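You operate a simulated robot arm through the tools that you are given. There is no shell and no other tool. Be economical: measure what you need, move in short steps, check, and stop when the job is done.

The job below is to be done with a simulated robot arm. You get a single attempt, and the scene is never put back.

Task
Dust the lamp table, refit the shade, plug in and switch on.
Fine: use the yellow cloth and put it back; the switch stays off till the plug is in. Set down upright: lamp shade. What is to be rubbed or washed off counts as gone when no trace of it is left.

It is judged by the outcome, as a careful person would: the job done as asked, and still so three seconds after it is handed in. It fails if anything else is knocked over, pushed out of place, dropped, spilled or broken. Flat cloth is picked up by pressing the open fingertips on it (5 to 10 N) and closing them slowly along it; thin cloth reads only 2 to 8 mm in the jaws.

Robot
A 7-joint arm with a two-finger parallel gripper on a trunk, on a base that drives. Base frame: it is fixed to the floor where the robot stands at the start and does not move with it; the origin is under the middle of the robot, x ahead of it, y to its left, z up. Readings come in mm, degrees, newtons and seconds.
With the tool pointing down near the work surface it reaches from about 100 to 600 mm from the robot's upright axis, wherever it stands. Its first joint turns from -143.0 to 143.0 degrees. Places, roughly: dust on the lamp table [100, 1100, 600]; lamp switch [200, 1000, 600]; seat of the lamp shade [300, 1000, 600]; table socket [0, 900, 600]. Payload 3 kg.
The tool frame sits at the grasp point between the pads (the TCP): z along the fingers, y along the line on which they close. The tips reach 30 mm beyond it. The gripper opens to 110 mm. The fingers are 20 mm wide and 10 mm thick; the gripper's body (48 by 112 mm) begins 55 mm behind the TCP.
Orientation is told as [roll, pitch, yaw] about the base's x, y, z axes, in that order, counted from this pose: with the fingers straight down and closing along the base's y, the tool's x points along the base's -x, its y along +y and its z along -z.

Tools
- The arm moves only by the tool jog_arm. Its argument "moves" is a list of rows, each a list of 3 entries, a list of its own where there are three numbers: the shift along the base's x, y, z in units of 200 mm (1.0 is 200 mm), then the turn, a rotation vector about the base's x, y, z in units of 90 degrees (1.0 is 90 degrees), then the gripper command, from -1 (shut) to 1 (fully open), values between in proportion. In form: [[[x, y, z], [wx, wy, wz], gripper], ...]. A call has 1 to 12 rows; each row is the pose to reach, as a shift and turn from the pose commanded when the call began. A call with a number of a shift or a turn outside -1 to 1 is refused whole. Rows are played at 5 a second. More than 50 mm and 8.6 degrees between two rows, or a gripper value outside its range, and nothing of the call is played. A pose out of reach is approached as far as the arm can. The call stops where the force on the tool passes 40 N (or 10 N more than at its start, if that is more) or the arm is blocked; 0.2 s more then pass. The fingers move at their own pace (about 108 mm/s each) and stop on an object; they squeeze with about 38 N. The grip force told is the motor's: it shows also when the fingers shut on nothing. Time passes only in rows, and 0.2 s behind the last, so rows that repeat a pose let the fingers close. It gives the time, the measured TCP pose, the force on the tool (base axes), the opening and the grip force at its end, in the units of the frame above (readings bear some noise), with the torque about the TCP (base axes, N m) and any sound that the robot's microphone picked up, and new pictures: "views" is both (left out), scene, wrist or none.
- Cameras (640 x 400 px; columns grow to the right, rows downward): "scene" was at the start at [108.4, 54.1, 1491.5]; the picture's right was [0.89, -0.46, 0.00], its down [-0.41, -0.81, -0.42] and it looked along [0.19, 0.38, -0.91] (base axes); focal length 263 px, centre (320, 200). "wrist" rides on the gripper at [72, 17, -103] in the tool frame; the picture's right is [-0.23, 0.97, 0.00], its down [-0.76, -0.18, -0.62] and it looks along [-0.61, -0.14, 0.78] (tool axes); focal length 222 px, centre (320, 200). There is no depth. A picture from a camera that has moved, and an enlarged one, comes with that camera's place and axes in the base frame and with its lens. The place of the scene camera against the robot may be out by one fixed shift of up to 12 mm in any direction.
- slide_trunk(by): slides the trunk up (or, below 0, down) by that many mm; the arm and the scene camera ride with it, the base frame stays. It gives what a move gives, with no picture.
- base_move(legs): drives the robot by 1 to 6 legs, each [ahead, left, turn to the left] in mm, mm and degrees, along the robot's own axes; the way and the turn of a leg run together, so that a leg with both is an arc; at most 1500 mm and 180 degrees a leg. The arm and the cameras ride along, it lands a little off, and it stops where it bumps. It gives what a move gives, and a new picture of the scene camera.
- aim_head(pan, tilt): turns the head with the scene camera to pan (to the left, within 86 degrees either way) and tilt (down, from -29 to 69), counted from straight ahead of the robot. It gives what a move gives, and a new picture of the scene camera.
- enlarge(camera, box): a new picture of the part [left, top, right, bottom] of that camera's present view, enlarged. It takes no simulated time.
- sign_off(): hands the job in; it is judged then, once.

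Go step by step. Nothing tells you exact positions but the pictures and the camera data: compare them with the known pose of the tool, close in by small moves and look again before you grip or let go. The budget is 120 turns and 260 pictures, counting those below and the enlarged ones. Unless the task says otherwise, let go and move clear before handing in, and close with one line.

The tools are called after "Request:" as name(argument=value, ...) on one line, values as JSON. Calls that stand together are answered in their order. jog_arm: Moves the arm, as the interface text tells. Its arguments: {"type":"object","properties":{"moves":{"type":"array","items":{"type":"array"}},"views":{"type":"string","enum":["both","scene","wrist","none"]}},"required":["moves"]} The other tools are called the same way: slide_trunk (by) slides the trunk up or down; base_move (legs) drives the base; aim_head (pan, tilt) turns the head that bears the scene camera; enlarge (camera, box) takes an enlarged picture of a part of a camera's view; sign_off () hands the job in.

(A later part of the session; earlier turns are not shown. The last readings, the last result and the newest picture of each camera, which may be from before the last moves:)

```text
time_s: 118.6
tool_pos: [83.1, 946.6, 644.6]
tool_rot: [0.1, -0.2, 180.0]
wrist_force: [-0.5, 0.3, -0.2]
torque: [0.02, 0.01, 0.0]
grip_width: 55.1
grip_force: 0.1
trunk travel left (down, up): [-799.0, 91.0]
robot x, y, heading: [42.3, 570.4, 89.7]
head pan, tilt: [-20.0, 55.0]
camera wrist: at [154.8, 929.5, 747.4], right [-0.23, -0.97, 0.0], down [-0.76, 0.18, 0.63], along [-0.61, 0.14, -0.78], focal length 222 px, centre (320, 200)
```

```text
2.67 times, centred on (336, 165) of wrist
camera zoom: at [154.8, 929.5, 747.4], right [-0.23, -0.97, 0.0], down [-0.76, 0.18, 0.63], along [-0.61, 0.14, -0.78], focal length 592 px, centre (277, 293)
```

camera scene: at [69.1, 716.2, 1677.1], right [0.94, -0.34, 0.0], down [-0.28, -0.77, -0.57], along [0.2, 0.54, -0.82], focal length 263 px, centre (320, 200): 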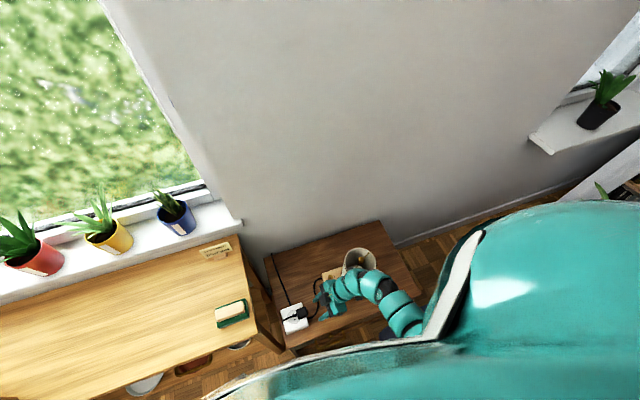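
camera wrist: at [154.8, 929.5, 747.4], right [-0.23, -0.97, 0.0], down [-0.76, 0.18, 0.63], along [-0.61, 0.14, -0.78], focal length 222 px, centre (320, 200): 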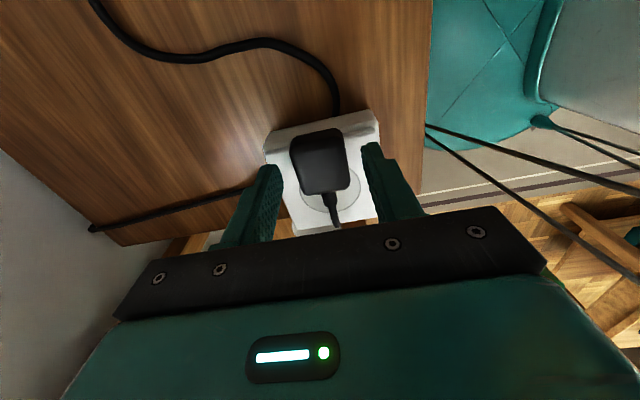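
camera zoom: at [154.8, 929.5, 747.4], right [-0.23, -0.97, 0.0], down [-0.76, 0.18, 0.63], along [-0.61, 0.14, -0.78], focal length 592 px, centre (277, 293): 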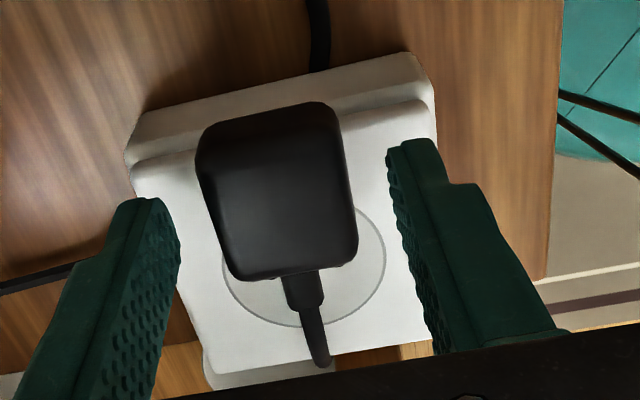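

Request:
jog_arm(moves=[[[0, 0, -0.025], [0, 0, 0], 0], [[0, 0, -0.05], [0, 0, 0], 0], [[0, 0, -0.05], [0, 0, 0], -0.2], [[0, 0, -0.05], [0, 0, 0], -0.3], [[0, 0, -0.05], [0, 0, 0], -0.45], [[0, 0, -0.05], [0, 0, 0], -1], [[0, 0, -0.05], [0, 0, 0], -1]], views="both")

Request:
enlarge(camera="wrist", box=[240, 90, 432, 240])

```text
time_s: 120.2
tool_pos: [82.0, 946.8, 633.5]
tool_rot: [0.3, -0.2, 179.9]
wrist_force: [-0.5, -0.3, -0.2]
torque: [-0.02, 0.0, 0.01]
grip_width: 34.9
grip_force: 38.2
trunk travel left (down, up): [-799.0, 91.0]
robot x, y, heading: [38.5, 565.4, 89.9]
head pan, tilt: [-20.0, 55.0]
camera scene: at [69.0, 716.2, 1677.1], right [0.94, -0.34, 0.0], down [-0.28, -0.77, -0.57], along [0.2, 0.54, -0.82], focal length 263 px, centre (320, 200)
camera wrist: at [154.8, 929.7, 737.0], right [-0.23, -0.97, 0.0], down [-0.76, 0.18, 0.63], along [-0.61, 0.14, -0.78], focal length 222 px, centre (320, 200)
```

scene: 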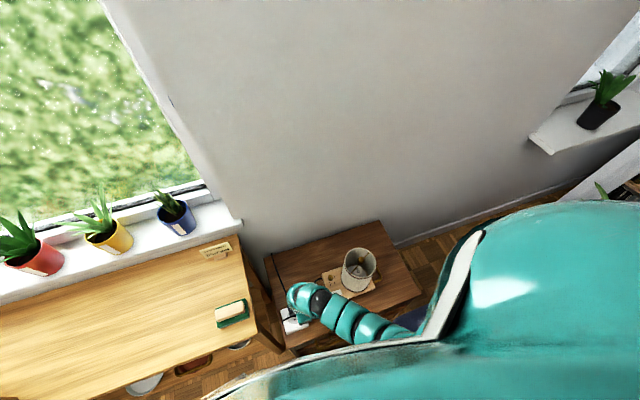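
wrist: 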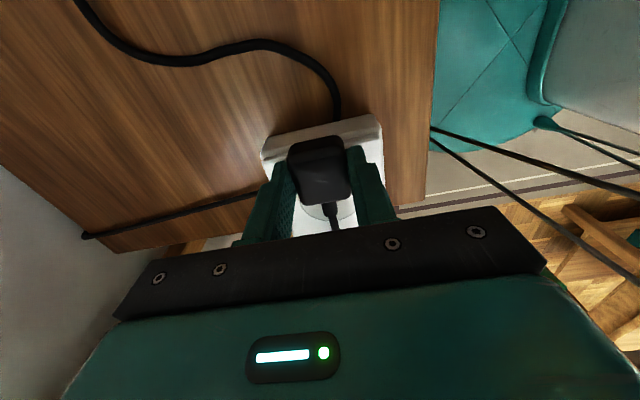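

```text
2.67 times, centred on (336, 165) of wrist
camera zoom: at [154.8, 929.7, 737.0], right [-0.23, -0.97, 0.0], down [-0.76, 0.18, 0.63], along [-0.61, 0.14, -0.78], focal length 592 px, centre (277, 293)
```

zoom: 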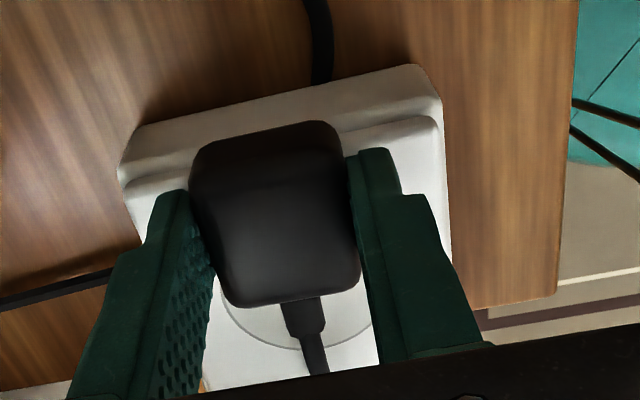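

Plug gripped (35 mm). Lift 40 mm and see.

Request:
jog_arm(moves=[[[0, 0, 0.05], [0, 0, 0], -1], [[0, 0, 0.15], [0, 0, 0], -1], [[0, 0, 0.2], [0, 0, 0], -1], [[0, 0, 0.2], [0, 0, 0], -1]], views="both")

Request:
enlarge(camera="wrist", box=[240, 90, 432, 240])

Request:
enlarge(camera="scene", box=[260, 270, 340, 340])

```text
time_s: 121.2
tool_pos: [83.1, 946.2, 674.3]
tool_rot: [0.0, -0.1, 179.9]
wrist_force: [-8.9, -0.4, -8.1]
torque: [-0.01, 0.05, 0.04]
grip_width: 34.8
grip_force: 38.0
trunk travel left (down, up): [-799.0, 91.0]
robot x, y, heading: [43.4, 561.2, 89.7]
head pan, tilt: [-20.0, 55.0]
camera scene: at [69.0, 716.0, 1677.4], right [0.94, -0.34, 0.0], down [-0.28, -0.77, -0.57], along [0.2, 0.54, -0.82], focal length 263 px, centre (320, 200)
camera wrist: at [155.1, 929.9, 777.0], right [-0.23, -0.97, 0.0], down [-0.76, 0.18, 0.62], along [-0.61, 0.14, -0.78], focal length 222 px, centre (320, 200)
```

scene: 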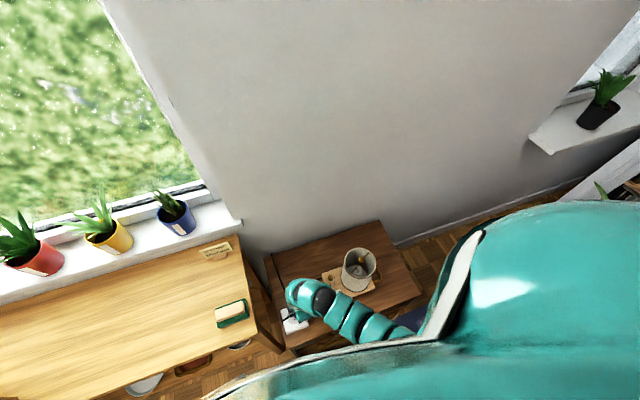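
wrist: 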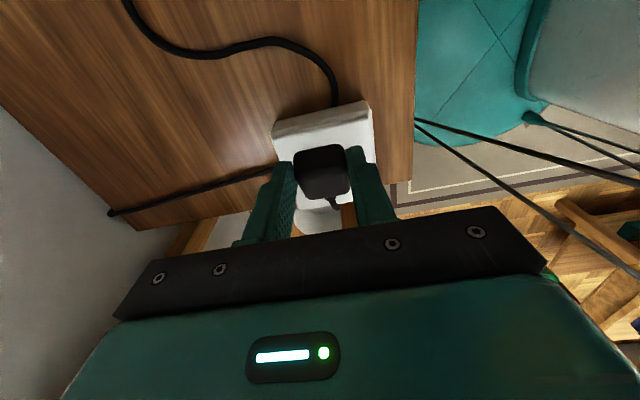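

```text
2.67 times, centred on (336, 165) of wrist
camera zoom: at [155.1, 929.9, 777.0], right [-0.23, -0.97, 0.0], down [-0.76, 0.18, 0.62], along [-0.61, 0.14, -0.78], focal length 592 px, centre (277, 293)
```

zoom: 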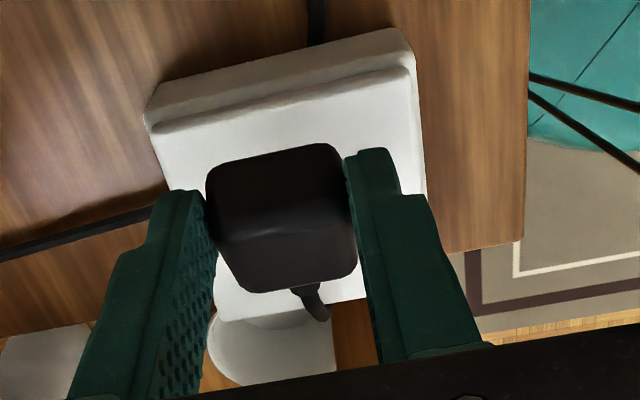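

```text
5.71 times, centred on (300, 305) of scene
camera zoom: at [69.0, 716.0, 1677.4], right [0.94, -0.34, 0.0], down [-0.28, -0.77, -0.57], along [0.2, 0.54, -0.82], focal length 1504 px, centre (434, -400)
```

zoom: 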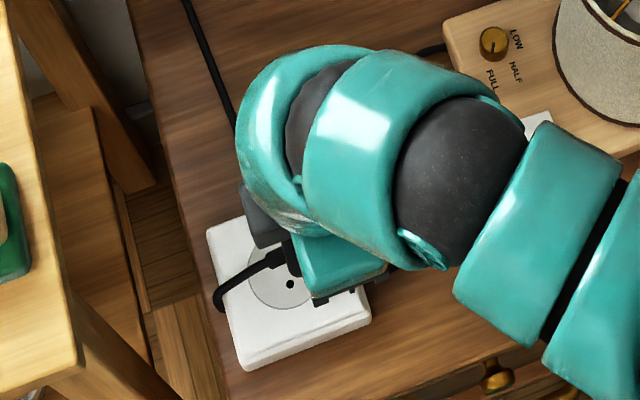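

The cord pulls a little (toward -x), which eases as I move over the holes. Shift to x≈49.

Request:
jog_arm(moves=[[[-0.06, 0.002, -0.03], [0, 0, 0], -1], [[-0.12, 0.005, -0.06], [0, 0, 0], -1], [[-0.17, 0.006, -0.08], [0, 0, 0], -1], [[-0.17, 0.006, -0.08], [0, 0, 0], -1]], views="both")

Request:
enlarge(camera="wrist", box=[240, 90, 432, 240])

Request:
enlarge(camera="scene", box=[260, 270, 340, 340])

```text
time_s: 122.2
tool_pos: [48.4, 947.9, 656.3]
tool_rot: [0.2, -0.3, 180.0]
wrist_force: [0.5, -0.2, 0.9]
torque: [0.0, 0.05, 0.0]
grip_width: 35.0
grip_force: 38.0
trunk travel left (down, up): [-799.0, 91.0]
robot x, y, heading: [40.3, 566.7, 90.0]
head pan, tilt: [-20.0, 55.0]
camera scene: at [69.1, 716.1, 1677.1], right [0.94, -0.34, 0.0], down [-0.28, -0.77, -0.57], along [0.2, 0.54, -0.82], focal length 263 px, centre (320, 200)
camera wrist: at [120.6, 931.6, 760.0], right [-0.23, -0.97, 0.0], down [-0.76, 0.18, 0.62], along [-0.61, 0.14, -0.78], focal length 222 px, centre (320, 200)
```

scene: 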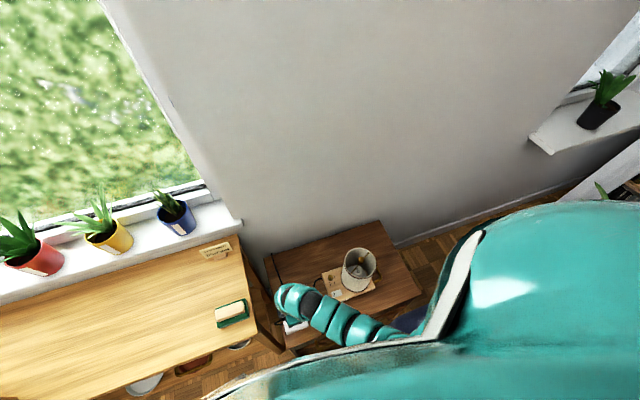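
wrist: 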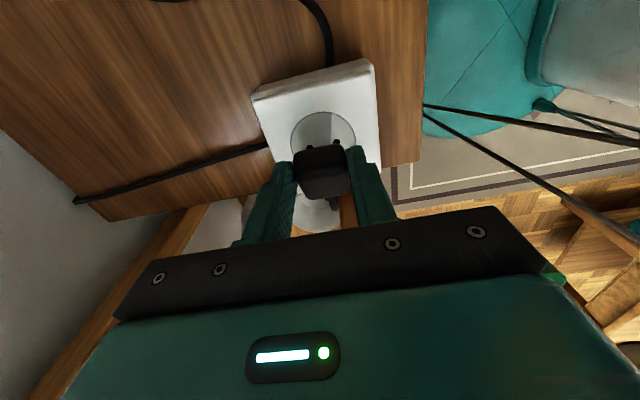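

```text
2.67 times, centred on (336, 165) of wrist
camera zoom: at [120.6, 931.6, 760.0], right [-0.23, -0.97, 0.0], down [-0.76, 0.18, 0.62], along [-0.61, 0.14, -0.78], focal length 592 px, centre (277, 293)
```

zoom: 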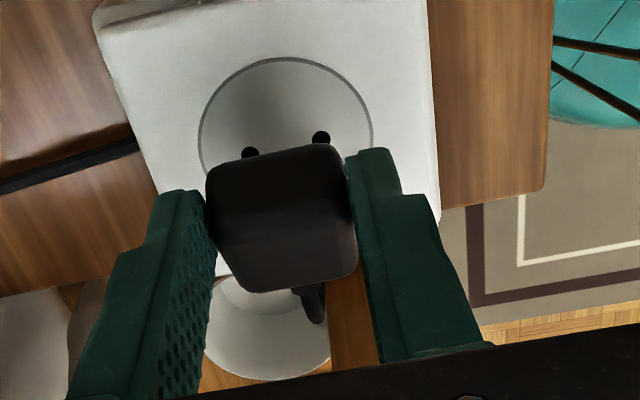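

```text
5.71 times, centred on (300, 305) of scene
camera zoom: at [69.1, 716.1, 1677.1], right [0.94, -0.34, 0.0], down [-0.28, -0.77, -0.57], along [0.2, 0.54, -0.82], focal length 1504 px, centre (434, -400)
```

zoom: 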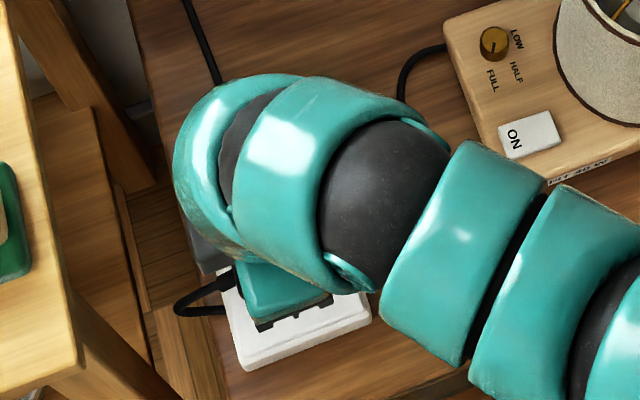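

Holes at ≈(48.2, 946.4). Adjust and lower slowly, watching force.

Request:
jog_arm(moves=[[[0, -0.006, -0.03], [0, 0, 0], -1], [[0, -0.006, -0.06], [0, 0, 0], -1], [[0, -0.006, -0.08], [0, 0, 0], -1], [[0, -0.006, -0.08], [0, 0, 0], -1]], views="wrist")

Request:
enlarge(camera="wrist", box=[260, 90, 388, 210])

```text
time_s: 122.8
tool_pos: [48.9, 948.6, 653.2]
tool_rot: [-0.3, -0.3, 179.9]
wrist_force: [9.2, -11.2, 38.5]
torque: [-0.46, 0.46, 0.19]
grip_width: 35.1
grip_force: 38.3
trunk travel left (down, up): [-799.0, 91.0]
robot x, y, heading: [41.6, 567.9, 89.6]
head pan, tilt: [-20.0, 55.0]
stopped in row 2: the force on the tool passed its limit at 41 N (the readings are from after the stop); the commanded pose is now the measured one
camera wrist: at [121.0, 930.9, 754.5], right [-0.23, -0.97, 0.0], down [-0.76, 0.18, 0.63], along [-0.61, 0.15, -0.78], focal length 222 px, centre (320, 200)
```

wrist: 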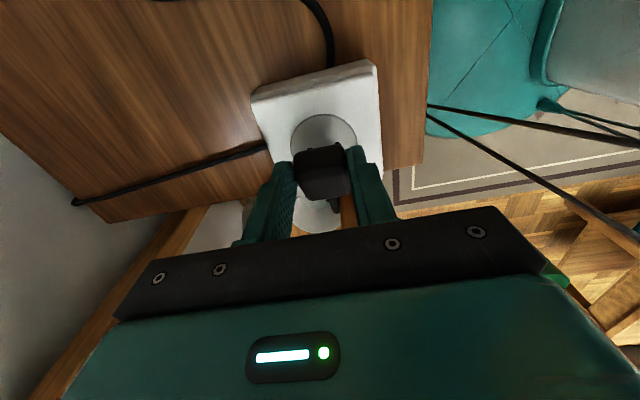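

```text
3.33 times, centred on (324, 150) of wrist
camera zoom: at [121.0, 930.9, 754.5], right [-0.23, -0.97, 0.0], down [-0.76, 0.18, 0.63], along [-0.61, 0.15, -0.78], focal length 740 px, centre (307, 367)
```

zoom: 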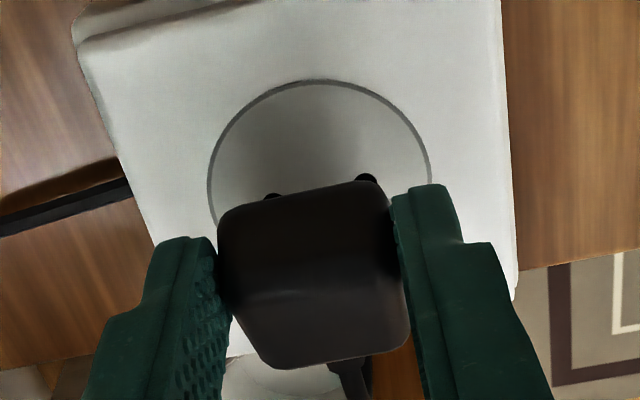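

The pins touched at TCP z≈653 (pins ~20 mm long), with side force pointing toward (+x, −y). I'll back off, shift that way and retry.

Request:
jog_arm(moves=[[[0, 0, 0.025], [0, 0, 0], -1], [[0.008, -0.01, 0.025], [0, 0, 0], -1], [[0.008, -0.01, 0.01], [0, 0, 0], -1], [[0.008, -0.01, 0], [0, 0, 0], -1], [[0.008, -0.01, -0.01], [0, 0, 0], -1]], views="none")

```text
time_s: 124.0
tool_pos: [50.0, 946.5, 650.1]
tool_rot: [-0.5, -0.3, 179.8]
wrist_force: [9.9, -3.2, 39.8]
torque: [-0.15, 0.57, 0.03]
grip_width: 35.1
grip_force: 37.6
trunk travel left (down, up): [-799.0, 91.0]
robot x, y, heading: [43.6, 569.5, 89.9]
head pan, tilt: [-20.0, 55.0]
```

Request:
jog_arm(moves=[[[0, 0, 0.03], [-0.004, 0, 0], -1], [[0.015, -0.003, 0.03], [-0.004, 0, 0], -1], [[0.015, -0.003, 0.01], [-0.004, 0, 0], -1], [[0.015, -0.003, 0], [-0.004, 0, 0], -1], [[0.015, -0.003, -0.01], [-0.004, 0, 0], -1]], views="none")

```text
time_s: 125.2
tool_pos: [52.6, 947.3, 647.1]
tool_rot: [0.0, -0.3, 179.9]
wrist_force: [11.7, -3.2, 37.8]
torque: [-0.12, 0.45, 0.0]
grip_width: 35.4
grip_force: 37.8
trunk travel left (down, up): [-799.0, 91.0]
robot x, y, heading: [42.1, 569.9, 90.0]
head pan, tilt: [-20.0, 55.0]
```

Request:
jog_arm(moves=[[[0, 0, 0.03], [0, 0, 0], -1], [[0, 0, 0.06], [0, 0, 0], -1]], views="wrist")

Request:
enlarge(camera="wrist", box=[240, 90, 432, 240])

```text
time_s: 125.8
tool_pos: [51.7, 946.6, 658.2]
tool_rot: [0.2, -0.1, 179.9]
wrist_force: [-0.6, 0.9, -1.7]
torque: [0.04, -0.04, -0.04]
grip_width: 35.0
grip_force: 38.3
trunk travel left (down, up): [-799.0, 91.0]
robot x, y, heading: [38.4, 569.0, 89.8]
head pan, tilt: [-20.0, 55.0]
camera wrist: at [124.8, 929.8, 760.3], right [-0.23, -0.97, 0.01], down [-0.76, 0.18, 0.63], along [-0.61, 0.14, -0.78], focal length 222 px, centre (320, 200)
```

wrist: 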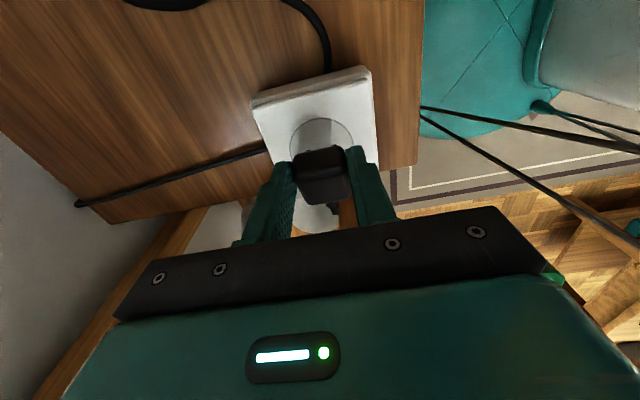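

```text
2.67 times, centred on (336, 165) of wrist
camera zoom: at [124.8, 929.8, 760.3], right [-0.23, -0.97, 0.01], down [-0.76, 0.18, 0.63], along [-0.61, 0.14, -0.78], focal length 592 px, centre (277, 293)
```

zoom: 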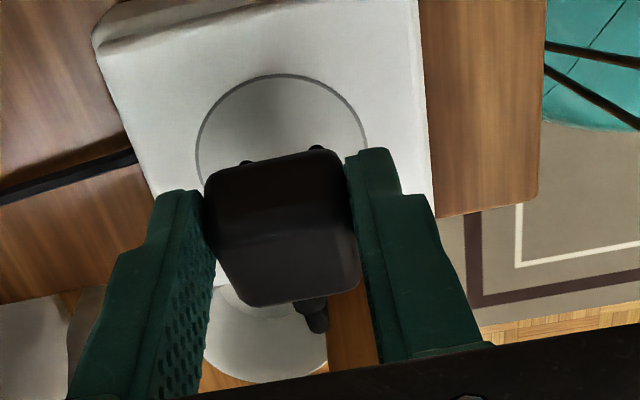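

The plug had tilted under cord tension and has now levelled. Retry at x≈48.5, y≈946.5.

Request:
jog_arm(moves=[[[-0.016, 0, 0], [0, 0, 0], -1], [[-0.016, 0, -0.03], [0, 0, 0], -1], [[-0.016, 0, -0.045], [0, 0, 0], -1], [[-0.016, 0, -0.055], [0, 0, 0], -1], [[-0.016, 0, -0.06], [0, 0, 0], -1]], views="none")

```text
time_s: 127.0
tool_pos: [49.0, 947.1, 646.7]
tool_rot: [0.1, -0.2, 179.8]
wrist_force: [2.7, -2.8, 15.2]
torque: [-0.06, 0.3, 0.07]
grip_width: 35.0
grip_force: 37.7
trunk travel left (down, up): [-799.0, 91.0]
robot x, y, heading: [44.2, 568.2, 89.5]
head pan, tilt: [-20.0, 55.0]
```

Contact seems to come from the cord side rather than from pins. I'll set the plug back down where it lay and inspect it from the front at a flat angle.

Request:
jog_arm(moves=[[[0, 0, 0.05], [0, 0, 0], -1], [[0.08, 0, 0.05], [0, 0, 0], -1], [[0.165, 0, 0.03], [0, 0, 0], -1], [[0.165, 0, 0], [0, 0, 0], -1], [[0.165, 0, -0.03], [0, 0, 0], -1], [[0.165, 0, -0.05], [0, 0, 0], -1]], views="wrist")

Request:
enlarge(camera="wrist", box=[240, 90, 432, 240])

```text
time_s: 128.2
tool_pos: [82.5, 948.4, 645.7]
tool_rot: [-0.2, -0.4, 179.9]
wrist_force: [6.8, -11.1, 33.0]
torque: [-0.45, 0.64, 0.27]
grip_width: 35.3
grip_force: 37.9
trunk travel left (down, up): [-799.0, 91.0]
robot x, y, heading: [42.6, 570.2, 89.7]
head pan, tilt: [-20.0, 55.0]
stopped in row 6: the force on the tool passed its limit at 40 N (the readings are from after the stop); the commanded pose is now the measured one
camera wrist: at [154.9, 931.6, 747.2], right [-0.23, -0.97, 0.0], down [-0.76, 0.18, 0.63], along [-0.61, 0.15, -0.78], focal length 222 px, centre (320, 200)
```

wrist: 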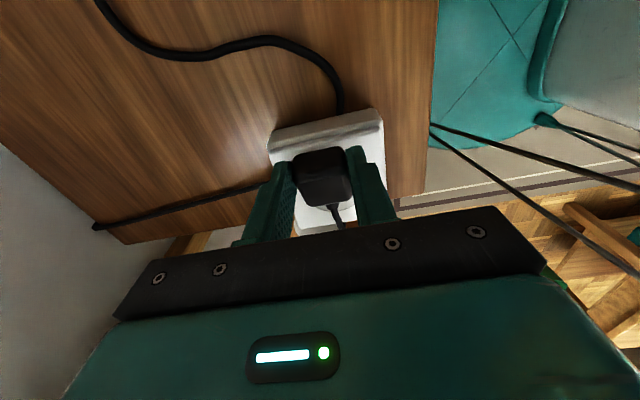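

```text
2.67 times, centred on (336, 165) of wrist
camera zoom: at [154.9, 931.6, 747.2], right [-0.23, -0.97, 0.0], down [-0.76, 0.18, 0.63], along [-0.61, 0.15, -0.78], focal length 592 px, centre (277, 293)
```

zoom: 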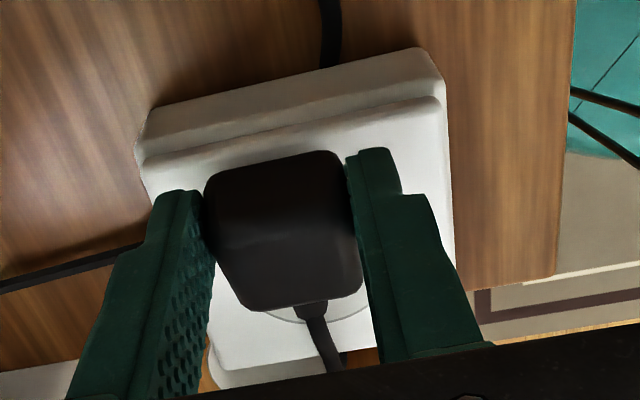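

The plug had rotated in the pads (cord side down), so its low edge touches first. I'll open here so it settles flat, then regrip after seeing it.

Request:
jog_arm(moves=[[[0, -0.006, 0], [0, 0, 0], -0.33], [[0, -0.006, 0], [0, 0, 0], -0.3], [[0, -0.006, 0], [0, 0, 0], -0.1], [[0, -0.006, 0], [0, 0, 0], 0]], views="wrist")

Request:
enlarge(camera="wrist", box=[240, 90, 432, 240])

```text
time_s: 129.2
tool_pos: [82.5, 946.6, 643.5]
tool_rot: [-0.1, -0.3, 179.8]
wrist_force: [0.4, 1.3, 1.0]
torque: [-0.01, -0.01, -0.02]
grip_width: 55.0
grip_force: 0.1
trunk travel left (down, up): [-799.0, 91.0]
robot x, y, heading: [47.7, 570.5, 89.6]
head pan, tilt: [-20.0, 55.0]
camera wrist: at [155.4, 930.6, 745.7], right [-0.23, -0.97, 0.0], down [-0.76, 0.18, 0.63], along [-0.61, 0.14, -0.78], focal length 222 px, centre (320, 200)
```

wrist: 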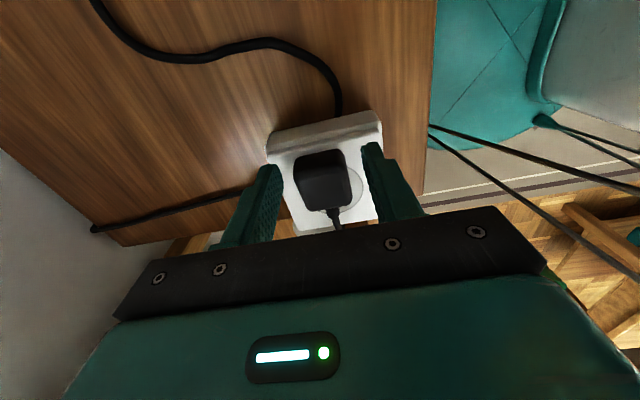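

```text
2.67 times, centred on (336, 165) of wrist
camera zoom: at [155.4, 930.6, 745.7], right [-0.23, -0.97, 0.0], down [-0.76, 0.18, 0.63], along [-0.61, 0.14, -0.78], focal length 592 px, centre (277, 293)
```

zoom: 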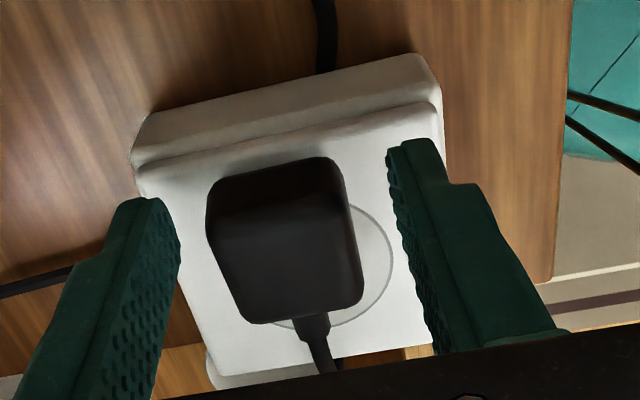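

Request:
jog_arm(moves=[[[0, 0, 0.2], [0, 0, 0], 0], [[0, -0.05, 0.35], [0, 0, -0.09], 0], [[0, -0.1, 0.4], [0, 0, -0.18], 0], [[0, -0.15, 0.4], [0, 0, -0.27], 0], [[0, -0.2, 0.4], [0, 0, -0.36], 0], [[0, -0.2, 0.4], [0, 0, -0.45], 0], [[0, -0.2, 0.4], [0, 0, -0.54], 0], [[0, -0.2, 0.4], [0, 0, -0.63], 0], [[0, -0.2, 0.4], [0, 0, -0.72], 0], [[0, -0.2, 0.4], [0, 0, -0.81], 0], [[0, -0.2, 0.4], [0, 0, -0.9], 0], [[0, -0.2, 0.4], [0, 0, -0.99], 0]], views="none")

Request:
jog_arm(moves=[[[0, 0, 0], [0.08, 0, 0], 0], [[0, 0, -0.05], [0.16, 0, 0], 0], [[0, 0, -0.1], [0.24, 0, 0], 0], [[0, 0, -0.15], [0.32, 0, 0], 0], [[0, 0, -0.2], [0.4, 0, 0], 0]], views="both")

Request:
enlarge(camera="wrist", box=[260, 80, 420, 200])

```text
time_s: 131.8
tool_pos: [82.1, 907.9, 722.1]
tool_rot: [-0.1, -0.5, 90.7]
wrist_force: [-0.1, -0.1, 0.0]
torque: [-0.01, -0.01, 0.02]
grip_width: 55.1
grip_force: 0.0
trunk travel left (down, up): [-799.0, 91.0]
robot x, y, heading: [41.2, 569.6, 89.9]
head pan, tilt: [-20.0, 55.0]
```

```text
time_s: 133.2
tool_pos: [99.5, 935.0, 688.0]
tool_rot: [-4.5, -38.8, 96.6]
wrist_force: [-0.2, 0.5, 0.0]
torque: [0.04, 0.03, -0.01]
grip_width: 55.0
grip_force: 0.0
trunk travel left (down, up): [-799.0, 91.0]
robot x, y, heading: [44.8, 567.0, 89.8]
head pan, tilt: [-20.0, 55.0]
stopped in row 5: the arm was blocked; the commanded pose is now the measured one
camera scene: at [79.7, 732.5, 1677.2], right [0.94, -0.34, 0.0], down [-0.29, -0.77, -0.56], along [0.19, 0.53, -0.83], focal length 263 px, centre (320, 200)
camera wrist: at [87.3, 812.5, 721.9], right [-0.99, 0.11, 0.08], down [0.11, 0.21, 0.97], along [0.09, 0.97, -0.22], focal length 222 px, centre (320, 200)
```

scene: 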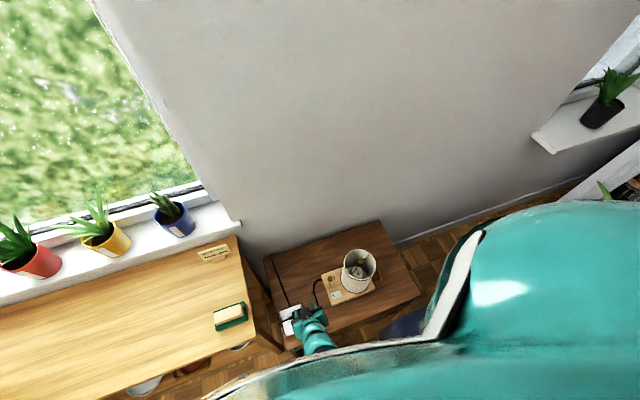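
wrist: 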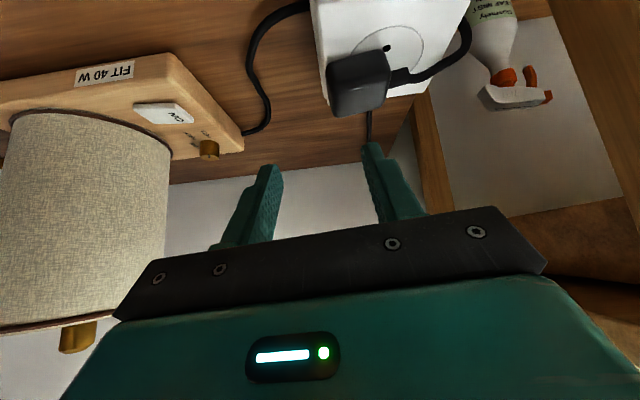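

```text
3.33 times, centred on (340, 140) of wrist
camera zoom: at [87.3, 812.5, 721.9], right [-0.99, 0.11, 0.08], down [0.11, 0.21, 0.97], along [0.09, 0.97, -0.22], focal length 740 px, centre (253, 400)
```

zoom: 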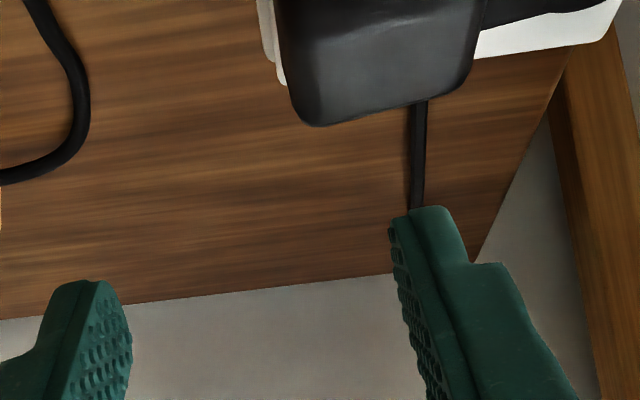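

Request:
enlarge(camera="wrist", box=[300, 0, 480, 130])

Request:
jog_arm(moves=[[[-0.02, -0.03, 0.05], [-0.09, 0, 0], 0], [[-0.04, -0.06, 0.1], [-0.17, 0, 0], 0]], views="none")

```text
3.08 times, centred on (390, 65) of wrist
camera zoom: at [87.3, 812.5, 721.9], right [-0.99, 0.11, 0.08], down [0.11, 0.21, 0.97], along [0.09, 0.97, -0.22], focal length 684 px, centre (105, 615)
```

zoom: 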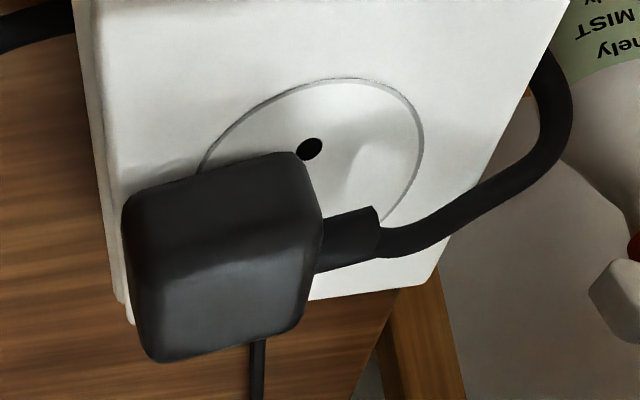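

```text
time_s: 133.8
tool_pos: [87.3, 913.7, 706.8]
tool_rot: [-2.8, -23.5, 95.3]
wrist_force: [-0.5, 0.2, 0.1]
torque: [-0.01, -0.01, -0.01]
grip_width: 55.1
grip_force: 0.0
trunk travel left (down, up): [-799.0, 91.0]
robot x, y, heading: [39.4, 567.3, 89.7]
head pan, tilt: [-20.0, 55.0]
```

The plug is an angled one lying flat, cord to −x, with no visible pins beside it. I'll straighten the gripper, go back to yaw 180 and view from above.

Request:
jog_arm(moves=[[[0, 0.02, 0.05], [-0.09, 0, 0], 0], [[0, 0.04, 0.1], [-0.18, 0.003, 0], 0], [[0, 0.08, 0.1], [-0.263, 0.007, 0], 0]], views="none")

Request:
jog_arm(moves=[[[0, 0, 0], [0, 0, 0.09], 0], [[0, 0, 0], [0, 0, 0.18], 0], [[0, 0, 0], [0, 0, 0.27], 0], [[0, 0, 0], [0, 0, 0.36], 0], [[0, 0, 0], [0, 0, 0.45], 0], [[0, 0, 0], [0, 0, 0.54], 0], [[0, 0, 0], [0, 0, 0.63], 0], [[0, 0, 0], [0, 0, 0.72], 0], [[0, 0, 0], [0, 0, 0.81], 0], [[0, 0.05, 0], [0, 0, 0.9], 0], [[0, 0.1, 0], [0, 0, 0.94], 0]], views="wrist")

Request:
enlarge(camera="wrist", box=[240, 90, 432, 240])

```text
time_s: 134.6
tool_pos: [86.1, 929.5, 727.9]
tool_rot: [-0.1, 0.1, 94.8]
wrist_force: [0.2, -0.8, 0.5]
torque: [0.0, -0.02, 0.0]
grip_width: 54.9
grip_force: 0.0
trunk travel left (down, up): [-799.0, 91.0]
robot x, y, heading: [44.5, 569.2, 90.0]
head pan, tilt: [-20.0, 55.0]
```

```text
time_s: 137.0
tool_pos: [86.6, 949.6, 728.8]
tool_rot: [-0.1, -0.3, 179.3]
wrist_force: [0.0, 0.6, 0.6]
torque: [0.01, 0.01, -0.03]
grip_width: 55.1
grip_force: 0.1
trunk travel left (down, up): [-799.0, 91.0]
robot x, y, heading: [44.3, 567.2, 89.9]
head pan, tilt: [-20.0, 55.0]
camera wrist: at [159.0, 932.6, 832.1], right [-0.24, -0.97, 0.0], down [-0.76, 0.18, 0.63], along [-0.61, 0.15, -0.78], focal length 222 px, centre (320, 200)
```

wrist: 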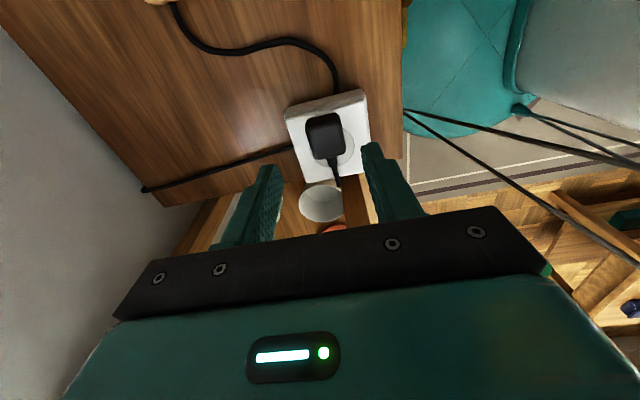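

```text
2.67 times, centred on (336, 165) of wrist
camera zoom: at [159.0, 932.6, 832.1], right [-0.24, -0.97, 0.0], down [-0.76, 0.18, 0.63], along [-0.61, 0.15, -0.78], focal length 592 px, centre (277, 293)
```

zoom: 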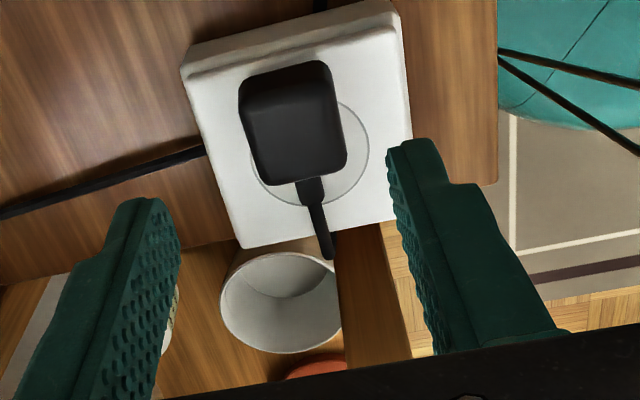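

The plug now lies centred at ≈(66,949). I'll regrip it and slide it low over the surface, ~18 mm to −x onto the holes.

Request:
jog_arm(moves=[[[-0.05, -0.005, -0.15], [0, 0, 0.004], 0], [[-0.1, -0.012, -0.3], [0, 0, 0.008], 0], [[-0.103, -0.012, -0.42], [0, 0, 0.008], 0], [[-0.103, -0.012, -0.465], [0, 0, 0.008], 0], [[-0.103, -0.012, -0.465], [0, 0, 0.008], 0]], views="wrist")

Request:
enlarge(camera="wrist", box=[240, 90, 432, 240])

```text
time_s: 138.2
tool_pos: [66.8, 945.3, 636.4]
tool_rot: [0.0, -0.2, -179.8]
wrist_force: [-0.6, 0.8, -0.5]
torque: [-0.01, -0.01, -0.01]
grip_width: 54.7
grip_force: 0.0
trunk travel left (down, up): [-799.0, 91.0]
robot x, y, heading: [45.6, 567.8, 89.8]
head pan, tilt: [-20.0, 55.0]
camera wrist: at [139.4, 930.1, 738.0], right [-0.23, -0.97, 0.0], down [-0.76, 0.18, 0.63], along [-0.61, 0.14, -0.78], focal length 222 px, centre (320, 200)
```

wrist: 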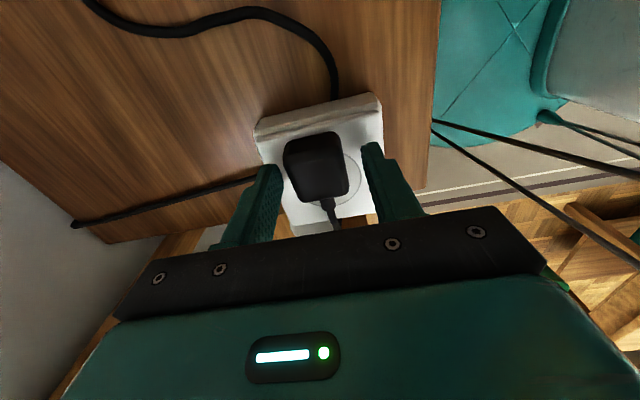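

```text
2.67 times, centred on (336, 165) of wrist
camera zoom: at [139.4, 930.1, 738.0], right [-0.23, -0.97, 0.0], down [-0.76, 0.18, 0.63], along [-0.61, 0.14, -0.78], focal length 592 px, centre (277, 293)
```

zoom: 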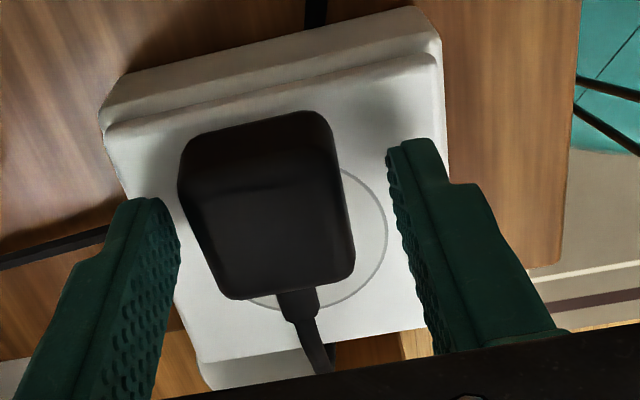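

Request:
jog_arm(moves=[[[0, 0.007, -0.01], [0, 0, 0], 0], [[0, 0.007, -0.01], [0, 0, 0], -0.2], [[0, 0.007, -0.01], [0, 0, 0], -0.3], [[0, 0.007, -0.01], [0, 0, 0], -0.45], [[0, 0.007, -0.01], [0, 0, 0], -1], [[0, 0.007, -0.01], [0, 0, 0], -1]], views="none")

Request:
jog_arm(moves=[[[0, 0, 0.012], [0, 0, 0], -1], [[-0.03, 0, 0.012], [0, 0, 0], -1], [[-0.06, 0, 0.012], [0, 0, 0], -1], [[-0.092, 0, 0.012], [0, 0, 0], -1], [[-0.092, 0, 0.012], [0, 0, 0], -1]], views="wrist")

Request:
enlarge(camera="wrist", box=[240, 90, 432, 240])

```text
time_s: 139.6
tool_pos: [66.6, 949.2, 634.0]
tool_rot: [-0.1, -0.2, -180.0]
wrist_force: [0.4, -0.2, -0.5]
torque: [0.01, 0.01, -0.04]
grip_width: 35.1
grip_force: 37.8
trunk travel left (down, up): [-799.0, 91.0]
robot x, y, heading: [43.5, 565.3, 89.8]
head pan, tilt: [-20.0, 55.0]
```

```text
time_s: 140.8
tool_pos: [48.6, 948.4, 637.3]
tool_rot: [-0.1, -0.2, -179.8]
wrist_force: [0.0, 0.0, -0.6]
torque: [-0.01, 0.0, 0.0]
grip_width: 35.1
grip_force: 38.1
trunk travel left (down, up): [-799.0, 91.0]
robot x, y, heading: [44.0, 571.9, 89.7]
head pan, tilt: [-20.0, 55.0]
camera wrist: at [120.7, 931.8, 739.2], right [-0.23, -0.97, 0.0], down [-0.76, 0.18, 0.63], along [-0.61, 0.14, -0.78], focal length 222 px, centre (320, 200)
```

wrist: 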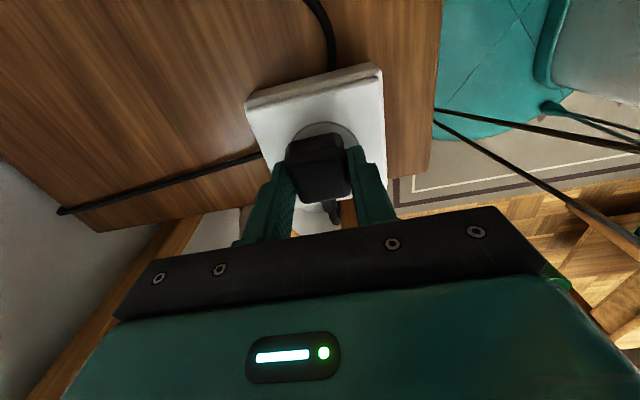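

```text
2.67 times, centred on (336, 165) of wrist
camera zoom: at [120.7, 931.8, 739.2], right [-0.23, -0.97, 0.0], down [-0.76, 0.18, 0.63], along [-0.61, 0.14, -0.78], focal length 592 px, centre (277, 293)
```

zoom: 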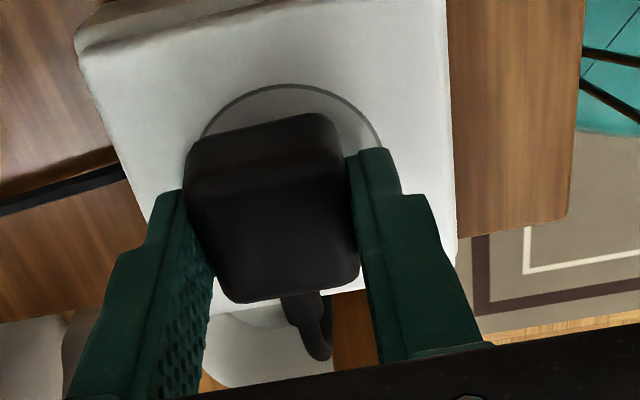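

The plug is level over the socket disc. Fine shift in y (−1.5 mm), then lower gently.

Request:
jog_arm(moves=[[[0.001, -0.008, 0], [0, 0, 0], -1], [[0.001, -0.008, -0.008], [0, 0, 0], -1], [[0.001, -0.008, -0.016], [0, 0, 0], -1], [[0.001, -0.008, -0.016], [0, 0, 0], -1]], views="none")

```text
time_s: 141.8
tool_pos: [47.9, 947.0, 634.3]
tool_rot: [-0.3, -0.3, -179.9]
wrist_force: [2.4, -0.3, 7.8]
torque: [-0.09, 0.04, 0.0]
grip_width: 34.7
grip_force: 38.0
trunk travel left (down, up): [-799.0, 91.0]
robot x, y, heading: [42.6, 567.3, 89.6]
head pan, tilt: [-20.0, 55.0]
```

Contact at the surface height. I'll press lightly and search around for the holes, watching for a drop.

Request:
jog_arm(moves=[[[0, 0, -0.008], [0, 0, 0], -1], [[0.008, 0, -0.008], [0, 0, 0], -1], [[0.015, 0, -0.008], [0, 0, 0], -1], [[0.015, 0, -0.008], [0, 0, 0], -1]], views="none")

```text
time_s: 142.8
tool_pos: [48.0, 947.2, 633.4]
tool_rot: [-0.2, -0.5, -179.9]
wrist_force: [-11.6, 0.1, 26.4]
torque: [-0.08, 0.87, -0.05]
grip_width: 35.1
grip_force: 37.5
trunk travel left (down, up): [-799.0, 91.0]
robot x, y, heading: [44.8, 570.8, 89.6]
head pan, tilt: [-20.0, 55.0]
```

Request:
jog_arm(moves=[[[-0.015, 0, 0.004], [0, 0, 0], -1], [[-0.015, 0, 0.004], [0, 0, 0], -0.2], [[-0.015, 0, 0.004], [0, 0, 0], 0], [[-0.015, 0, 0.2], [0, 0, 0], 0], [[-0.015, 0, 0.4], [0, 0, 0], 0], [[0.1, 0, 0.5], [0, 0, 0], 0], [[0.2, 0, 0.5], [0, 0, 0], 0]], views="both")

Request:
enlarge(camera="wrist", box=[240, 90, 432, 240])

Request:
enlarge(camera="scene", box=[268, 290, 324, 340])

```text
time_s: 144.4
tool_pos: [91.3, 947.8, 732.1]
tool_rot: [-0.1, -0.2, -180.0]
wrist_force: [-0.9, 0.2, -0.1]
torque: [-0.02, -0.01, 0.0]
grip_width: 55.0
grip_force: 0.0
trunk travel left (down, up): [-799.0, 91.0]
robot x, y, heading: [40.6, 567.1, 89.6]
head pan, tilt: [-20.0, 55.0]
camera scene: at [69.5, 716.1, 1677.1], right [0.94, -0.34, 0.0], down [-0.28, -0.77, -0.57], along [0.2, 0.54, -0.82], focal length 263 px, centre (320, 200)
camera wrist: at [163.4, 931.2, 836.0], right [-0.23, -0.97, 0.0], down [-0.76, 0.18, 0.63], along [-0.61, 0.14, -0.78], focal length 222 px, centre (320, 200)
```

scene: 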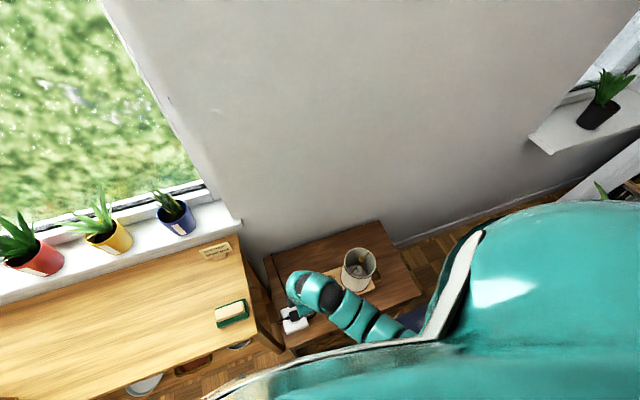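
wrist: 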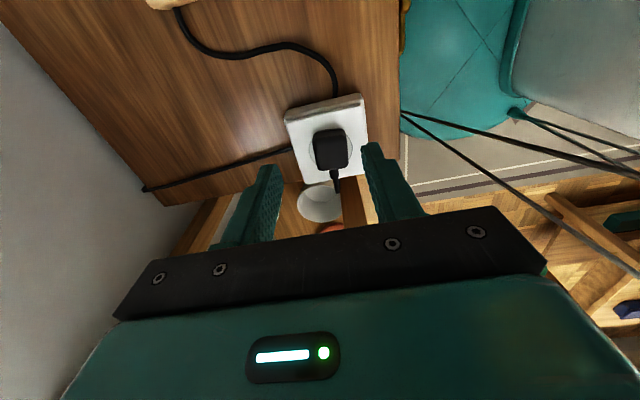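

```text
2.67 times, centred on (336, 165) of wrist
camera zoom: at [163.4, 931.2, 836.0], right [-0.23, -0.97, 0.0], down [-0.76, 0.18, 0.63], along [-0.61, 0.14, -0.78], focal length 592 px, centre (277, 293)
```

zoom: 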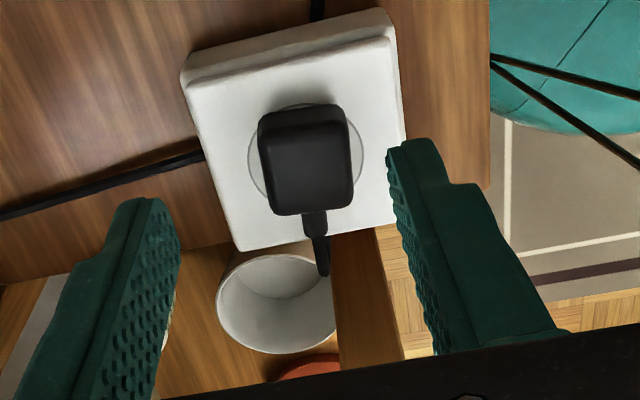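

```text
8.00 times, centred on (296, 315) of scene
camera zoom: at [69.5, 716.1, 1677.1], right [0.94, -0.34, 0.0], down [-0.28, -0.77, -0.57], along [0.2, 0.54, -0.82], focal length 2105 px, centre (512, -720)
```

zoom: 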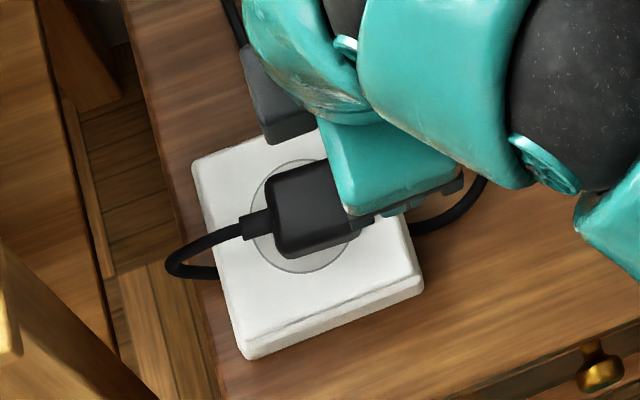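

The plug sits over the socket but seems to have crept +x after release, so it isn't seated. I'll touch the box top with closed fingertips to learn its true height (to know whether the plug is standing on its pins).

Request:
jog_arm(moves=[[[0, -0.1, 0], [0, 0, 0], -1], [[0, -0.16, -0.1], [0, 0, 0], -1], [[0, -0.16, -0.3], [0, 0, 0], -1], [[0, -0.16, -0.42], [0, 0, 0], -1]], views="wrist")

```text
time_s: 145.4
tool_pos: [89.3, 913.3, 648.4]
tool_rot: [-0.2, -0.4, -179.9]
wrist_force: [0.4, -0.7, 0.2]
torque: [0.02, -0.04, 0.0]
grip_width: 0.3
grip_force: 38.0
trunk travel left (down, up): [-799.0, 91.0]
robot x, y, heading: [41.9, 567.7, 89.9]
head pan, tilt: [-20.0, 55.0]
camera wrist: at [161.6, 896.2, 751.2], right [-0.23, -0.97, 0.0], down [-0.76, 0.17, 0.63], along [-0.61, 0.14, -0.78], focal length 222 px, centre (320, 200)
```

wrist: 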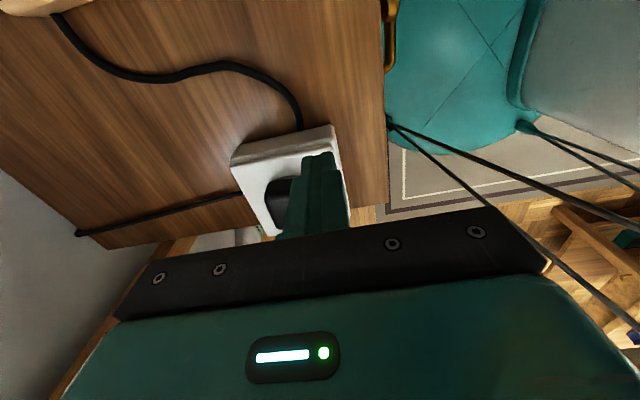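

Request:
jog_arm(moves=[[[-0.06, 0.01, 0], [0, 0, 0], -1], [[-0.06, 0.01, -0.03], [0, 0, 0], -1], [[-0.06, 0.01, -0.05], [0, 0, 0], -1], [[-0.06, 0.01, -0.07], [0, 0, 0], -1], [[-0.06, 0.01, -0.08], [0, 0, 0], -1], [[-0.06, 0.01, -0.08], [0, 0, 0], -1]], views="none")

```text
time_s: 146.8
tool_pos: [79.3, 916.7, 631.0]
tool_rot: [-0.2, -0.2, -179.9]
wrist_force: [-0.1, 0.2, 0.5]
torque: [-0.03, 0.0, 0.0]
grip_width: 0.0
grip_force: 37.5
trunk travel left (down, up): [-799.0, 91.0]
robot x, y, heading: [42.4, 569.6, 89.9]
head pan, tilt: [-20.0, 55.0]
```

Request:
jog_arm(moves=[[[0, 0, -0.015], [0, 0, 0], -1], [[0, 0, -0.03], [0, 0, 0], -1], [[0, 0, -0.045], [0, 0, 0], -1], [[0, 0, -0.06], [0, 0, 0], -1], [[0, 0, -0.075], [0, 0, 0], -1], [[0, 0, -0.09], [0, 0, 0], -1]], views="none")

```text
time_s: 147.3
tool_pos: [78.5, 917.2, 629.6]
tool_rot: [-0.2, -0.3, -180.0]
wrist_force: [9.4, -11.8, 44.8]
torque: [-0.49, -0.67, 0.04]
grip_width: 0.1
grip_force: 37.9
trunk travel left (down, up): [-799.0, 91.0]
robot x, y, heading: [41.0, 567.4, 89.8]
head pan, tilt: [-20.0, 55.0]
stopped in row 2: the force on the tool passed its limit at 51 N (the readings are from after the stop); the commanded pose is now the measured one
```

Box top is 599.6, so the plug body lies flush on it: no physical stand-off by pins. I'll regrip the plug, centre it exactly on the holes and press firmly.

Request:
jog_arm(moves=[[[0, 0, 0.1], [0, 0, 0], -1], [[0, 0, 0.3], [0, 0, 0], -0.5], [[0, 0.15, 0.35], [0, 0, 0], 0], [[-0.1, 0.15, 0.3], [0, 0, 0], 0], [[-0.13, 0.15, 0.15], [0, 0, 0], 0], [[-0.13, 0.15, 0.06], [0, 0, 0], 0], [[-0.13, 0.15, 0.06], [0, 0, 0], 0]], views="wrist")

Request:
enlarge(camera="wrist", box=[240, 90, 432, 240])

```text
time_s: 148.9
tool_pos: [53.4, 947.8, 639.2]
tool_rot: [-0.2, -0.3, -180.0]
wrist_force: [0.0, 0.3, 0.0]
torque: [0.02, -0.02, 0.02]
grip_width: 54.9
grip_force: 0.0
trunk travel left (down, up): [-799.0, 91.0]
robot x, y, heading: [44.4, 572.0, 89.7]
head pan, tilt: [-20.0, 55.0]
camera wrist: at [126.2, 931.5, 742.7], right [-0.23, -0.97, 0.0], down [-0.76, 0.17, 0.63], along [-0.61, 0.14, -0.78], focal length 222 px, centre (320, 200)
```

wrist: 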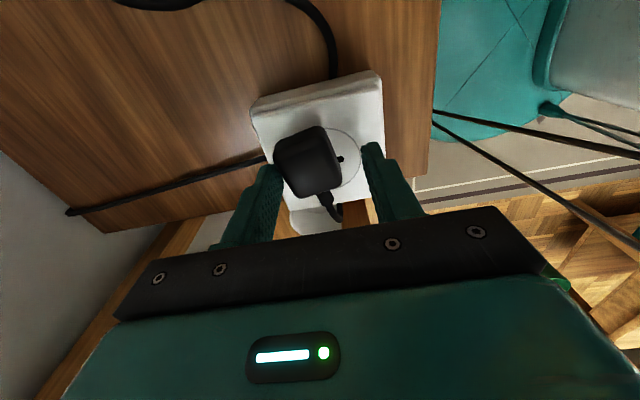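

```text
2.67 times, centred on (336, 165) of wrist
camera zoom: at [126.2, 931.5, 742.7], right [-0.23, -0.97, 0.0], down [-0.76, 0.17, 0.63], along [-0.61, 0.14, -0.78], focal length 592 px, centre (277, 293)
```

zoom: 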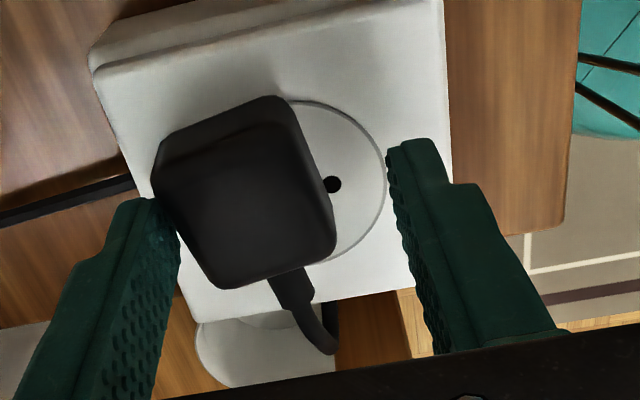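

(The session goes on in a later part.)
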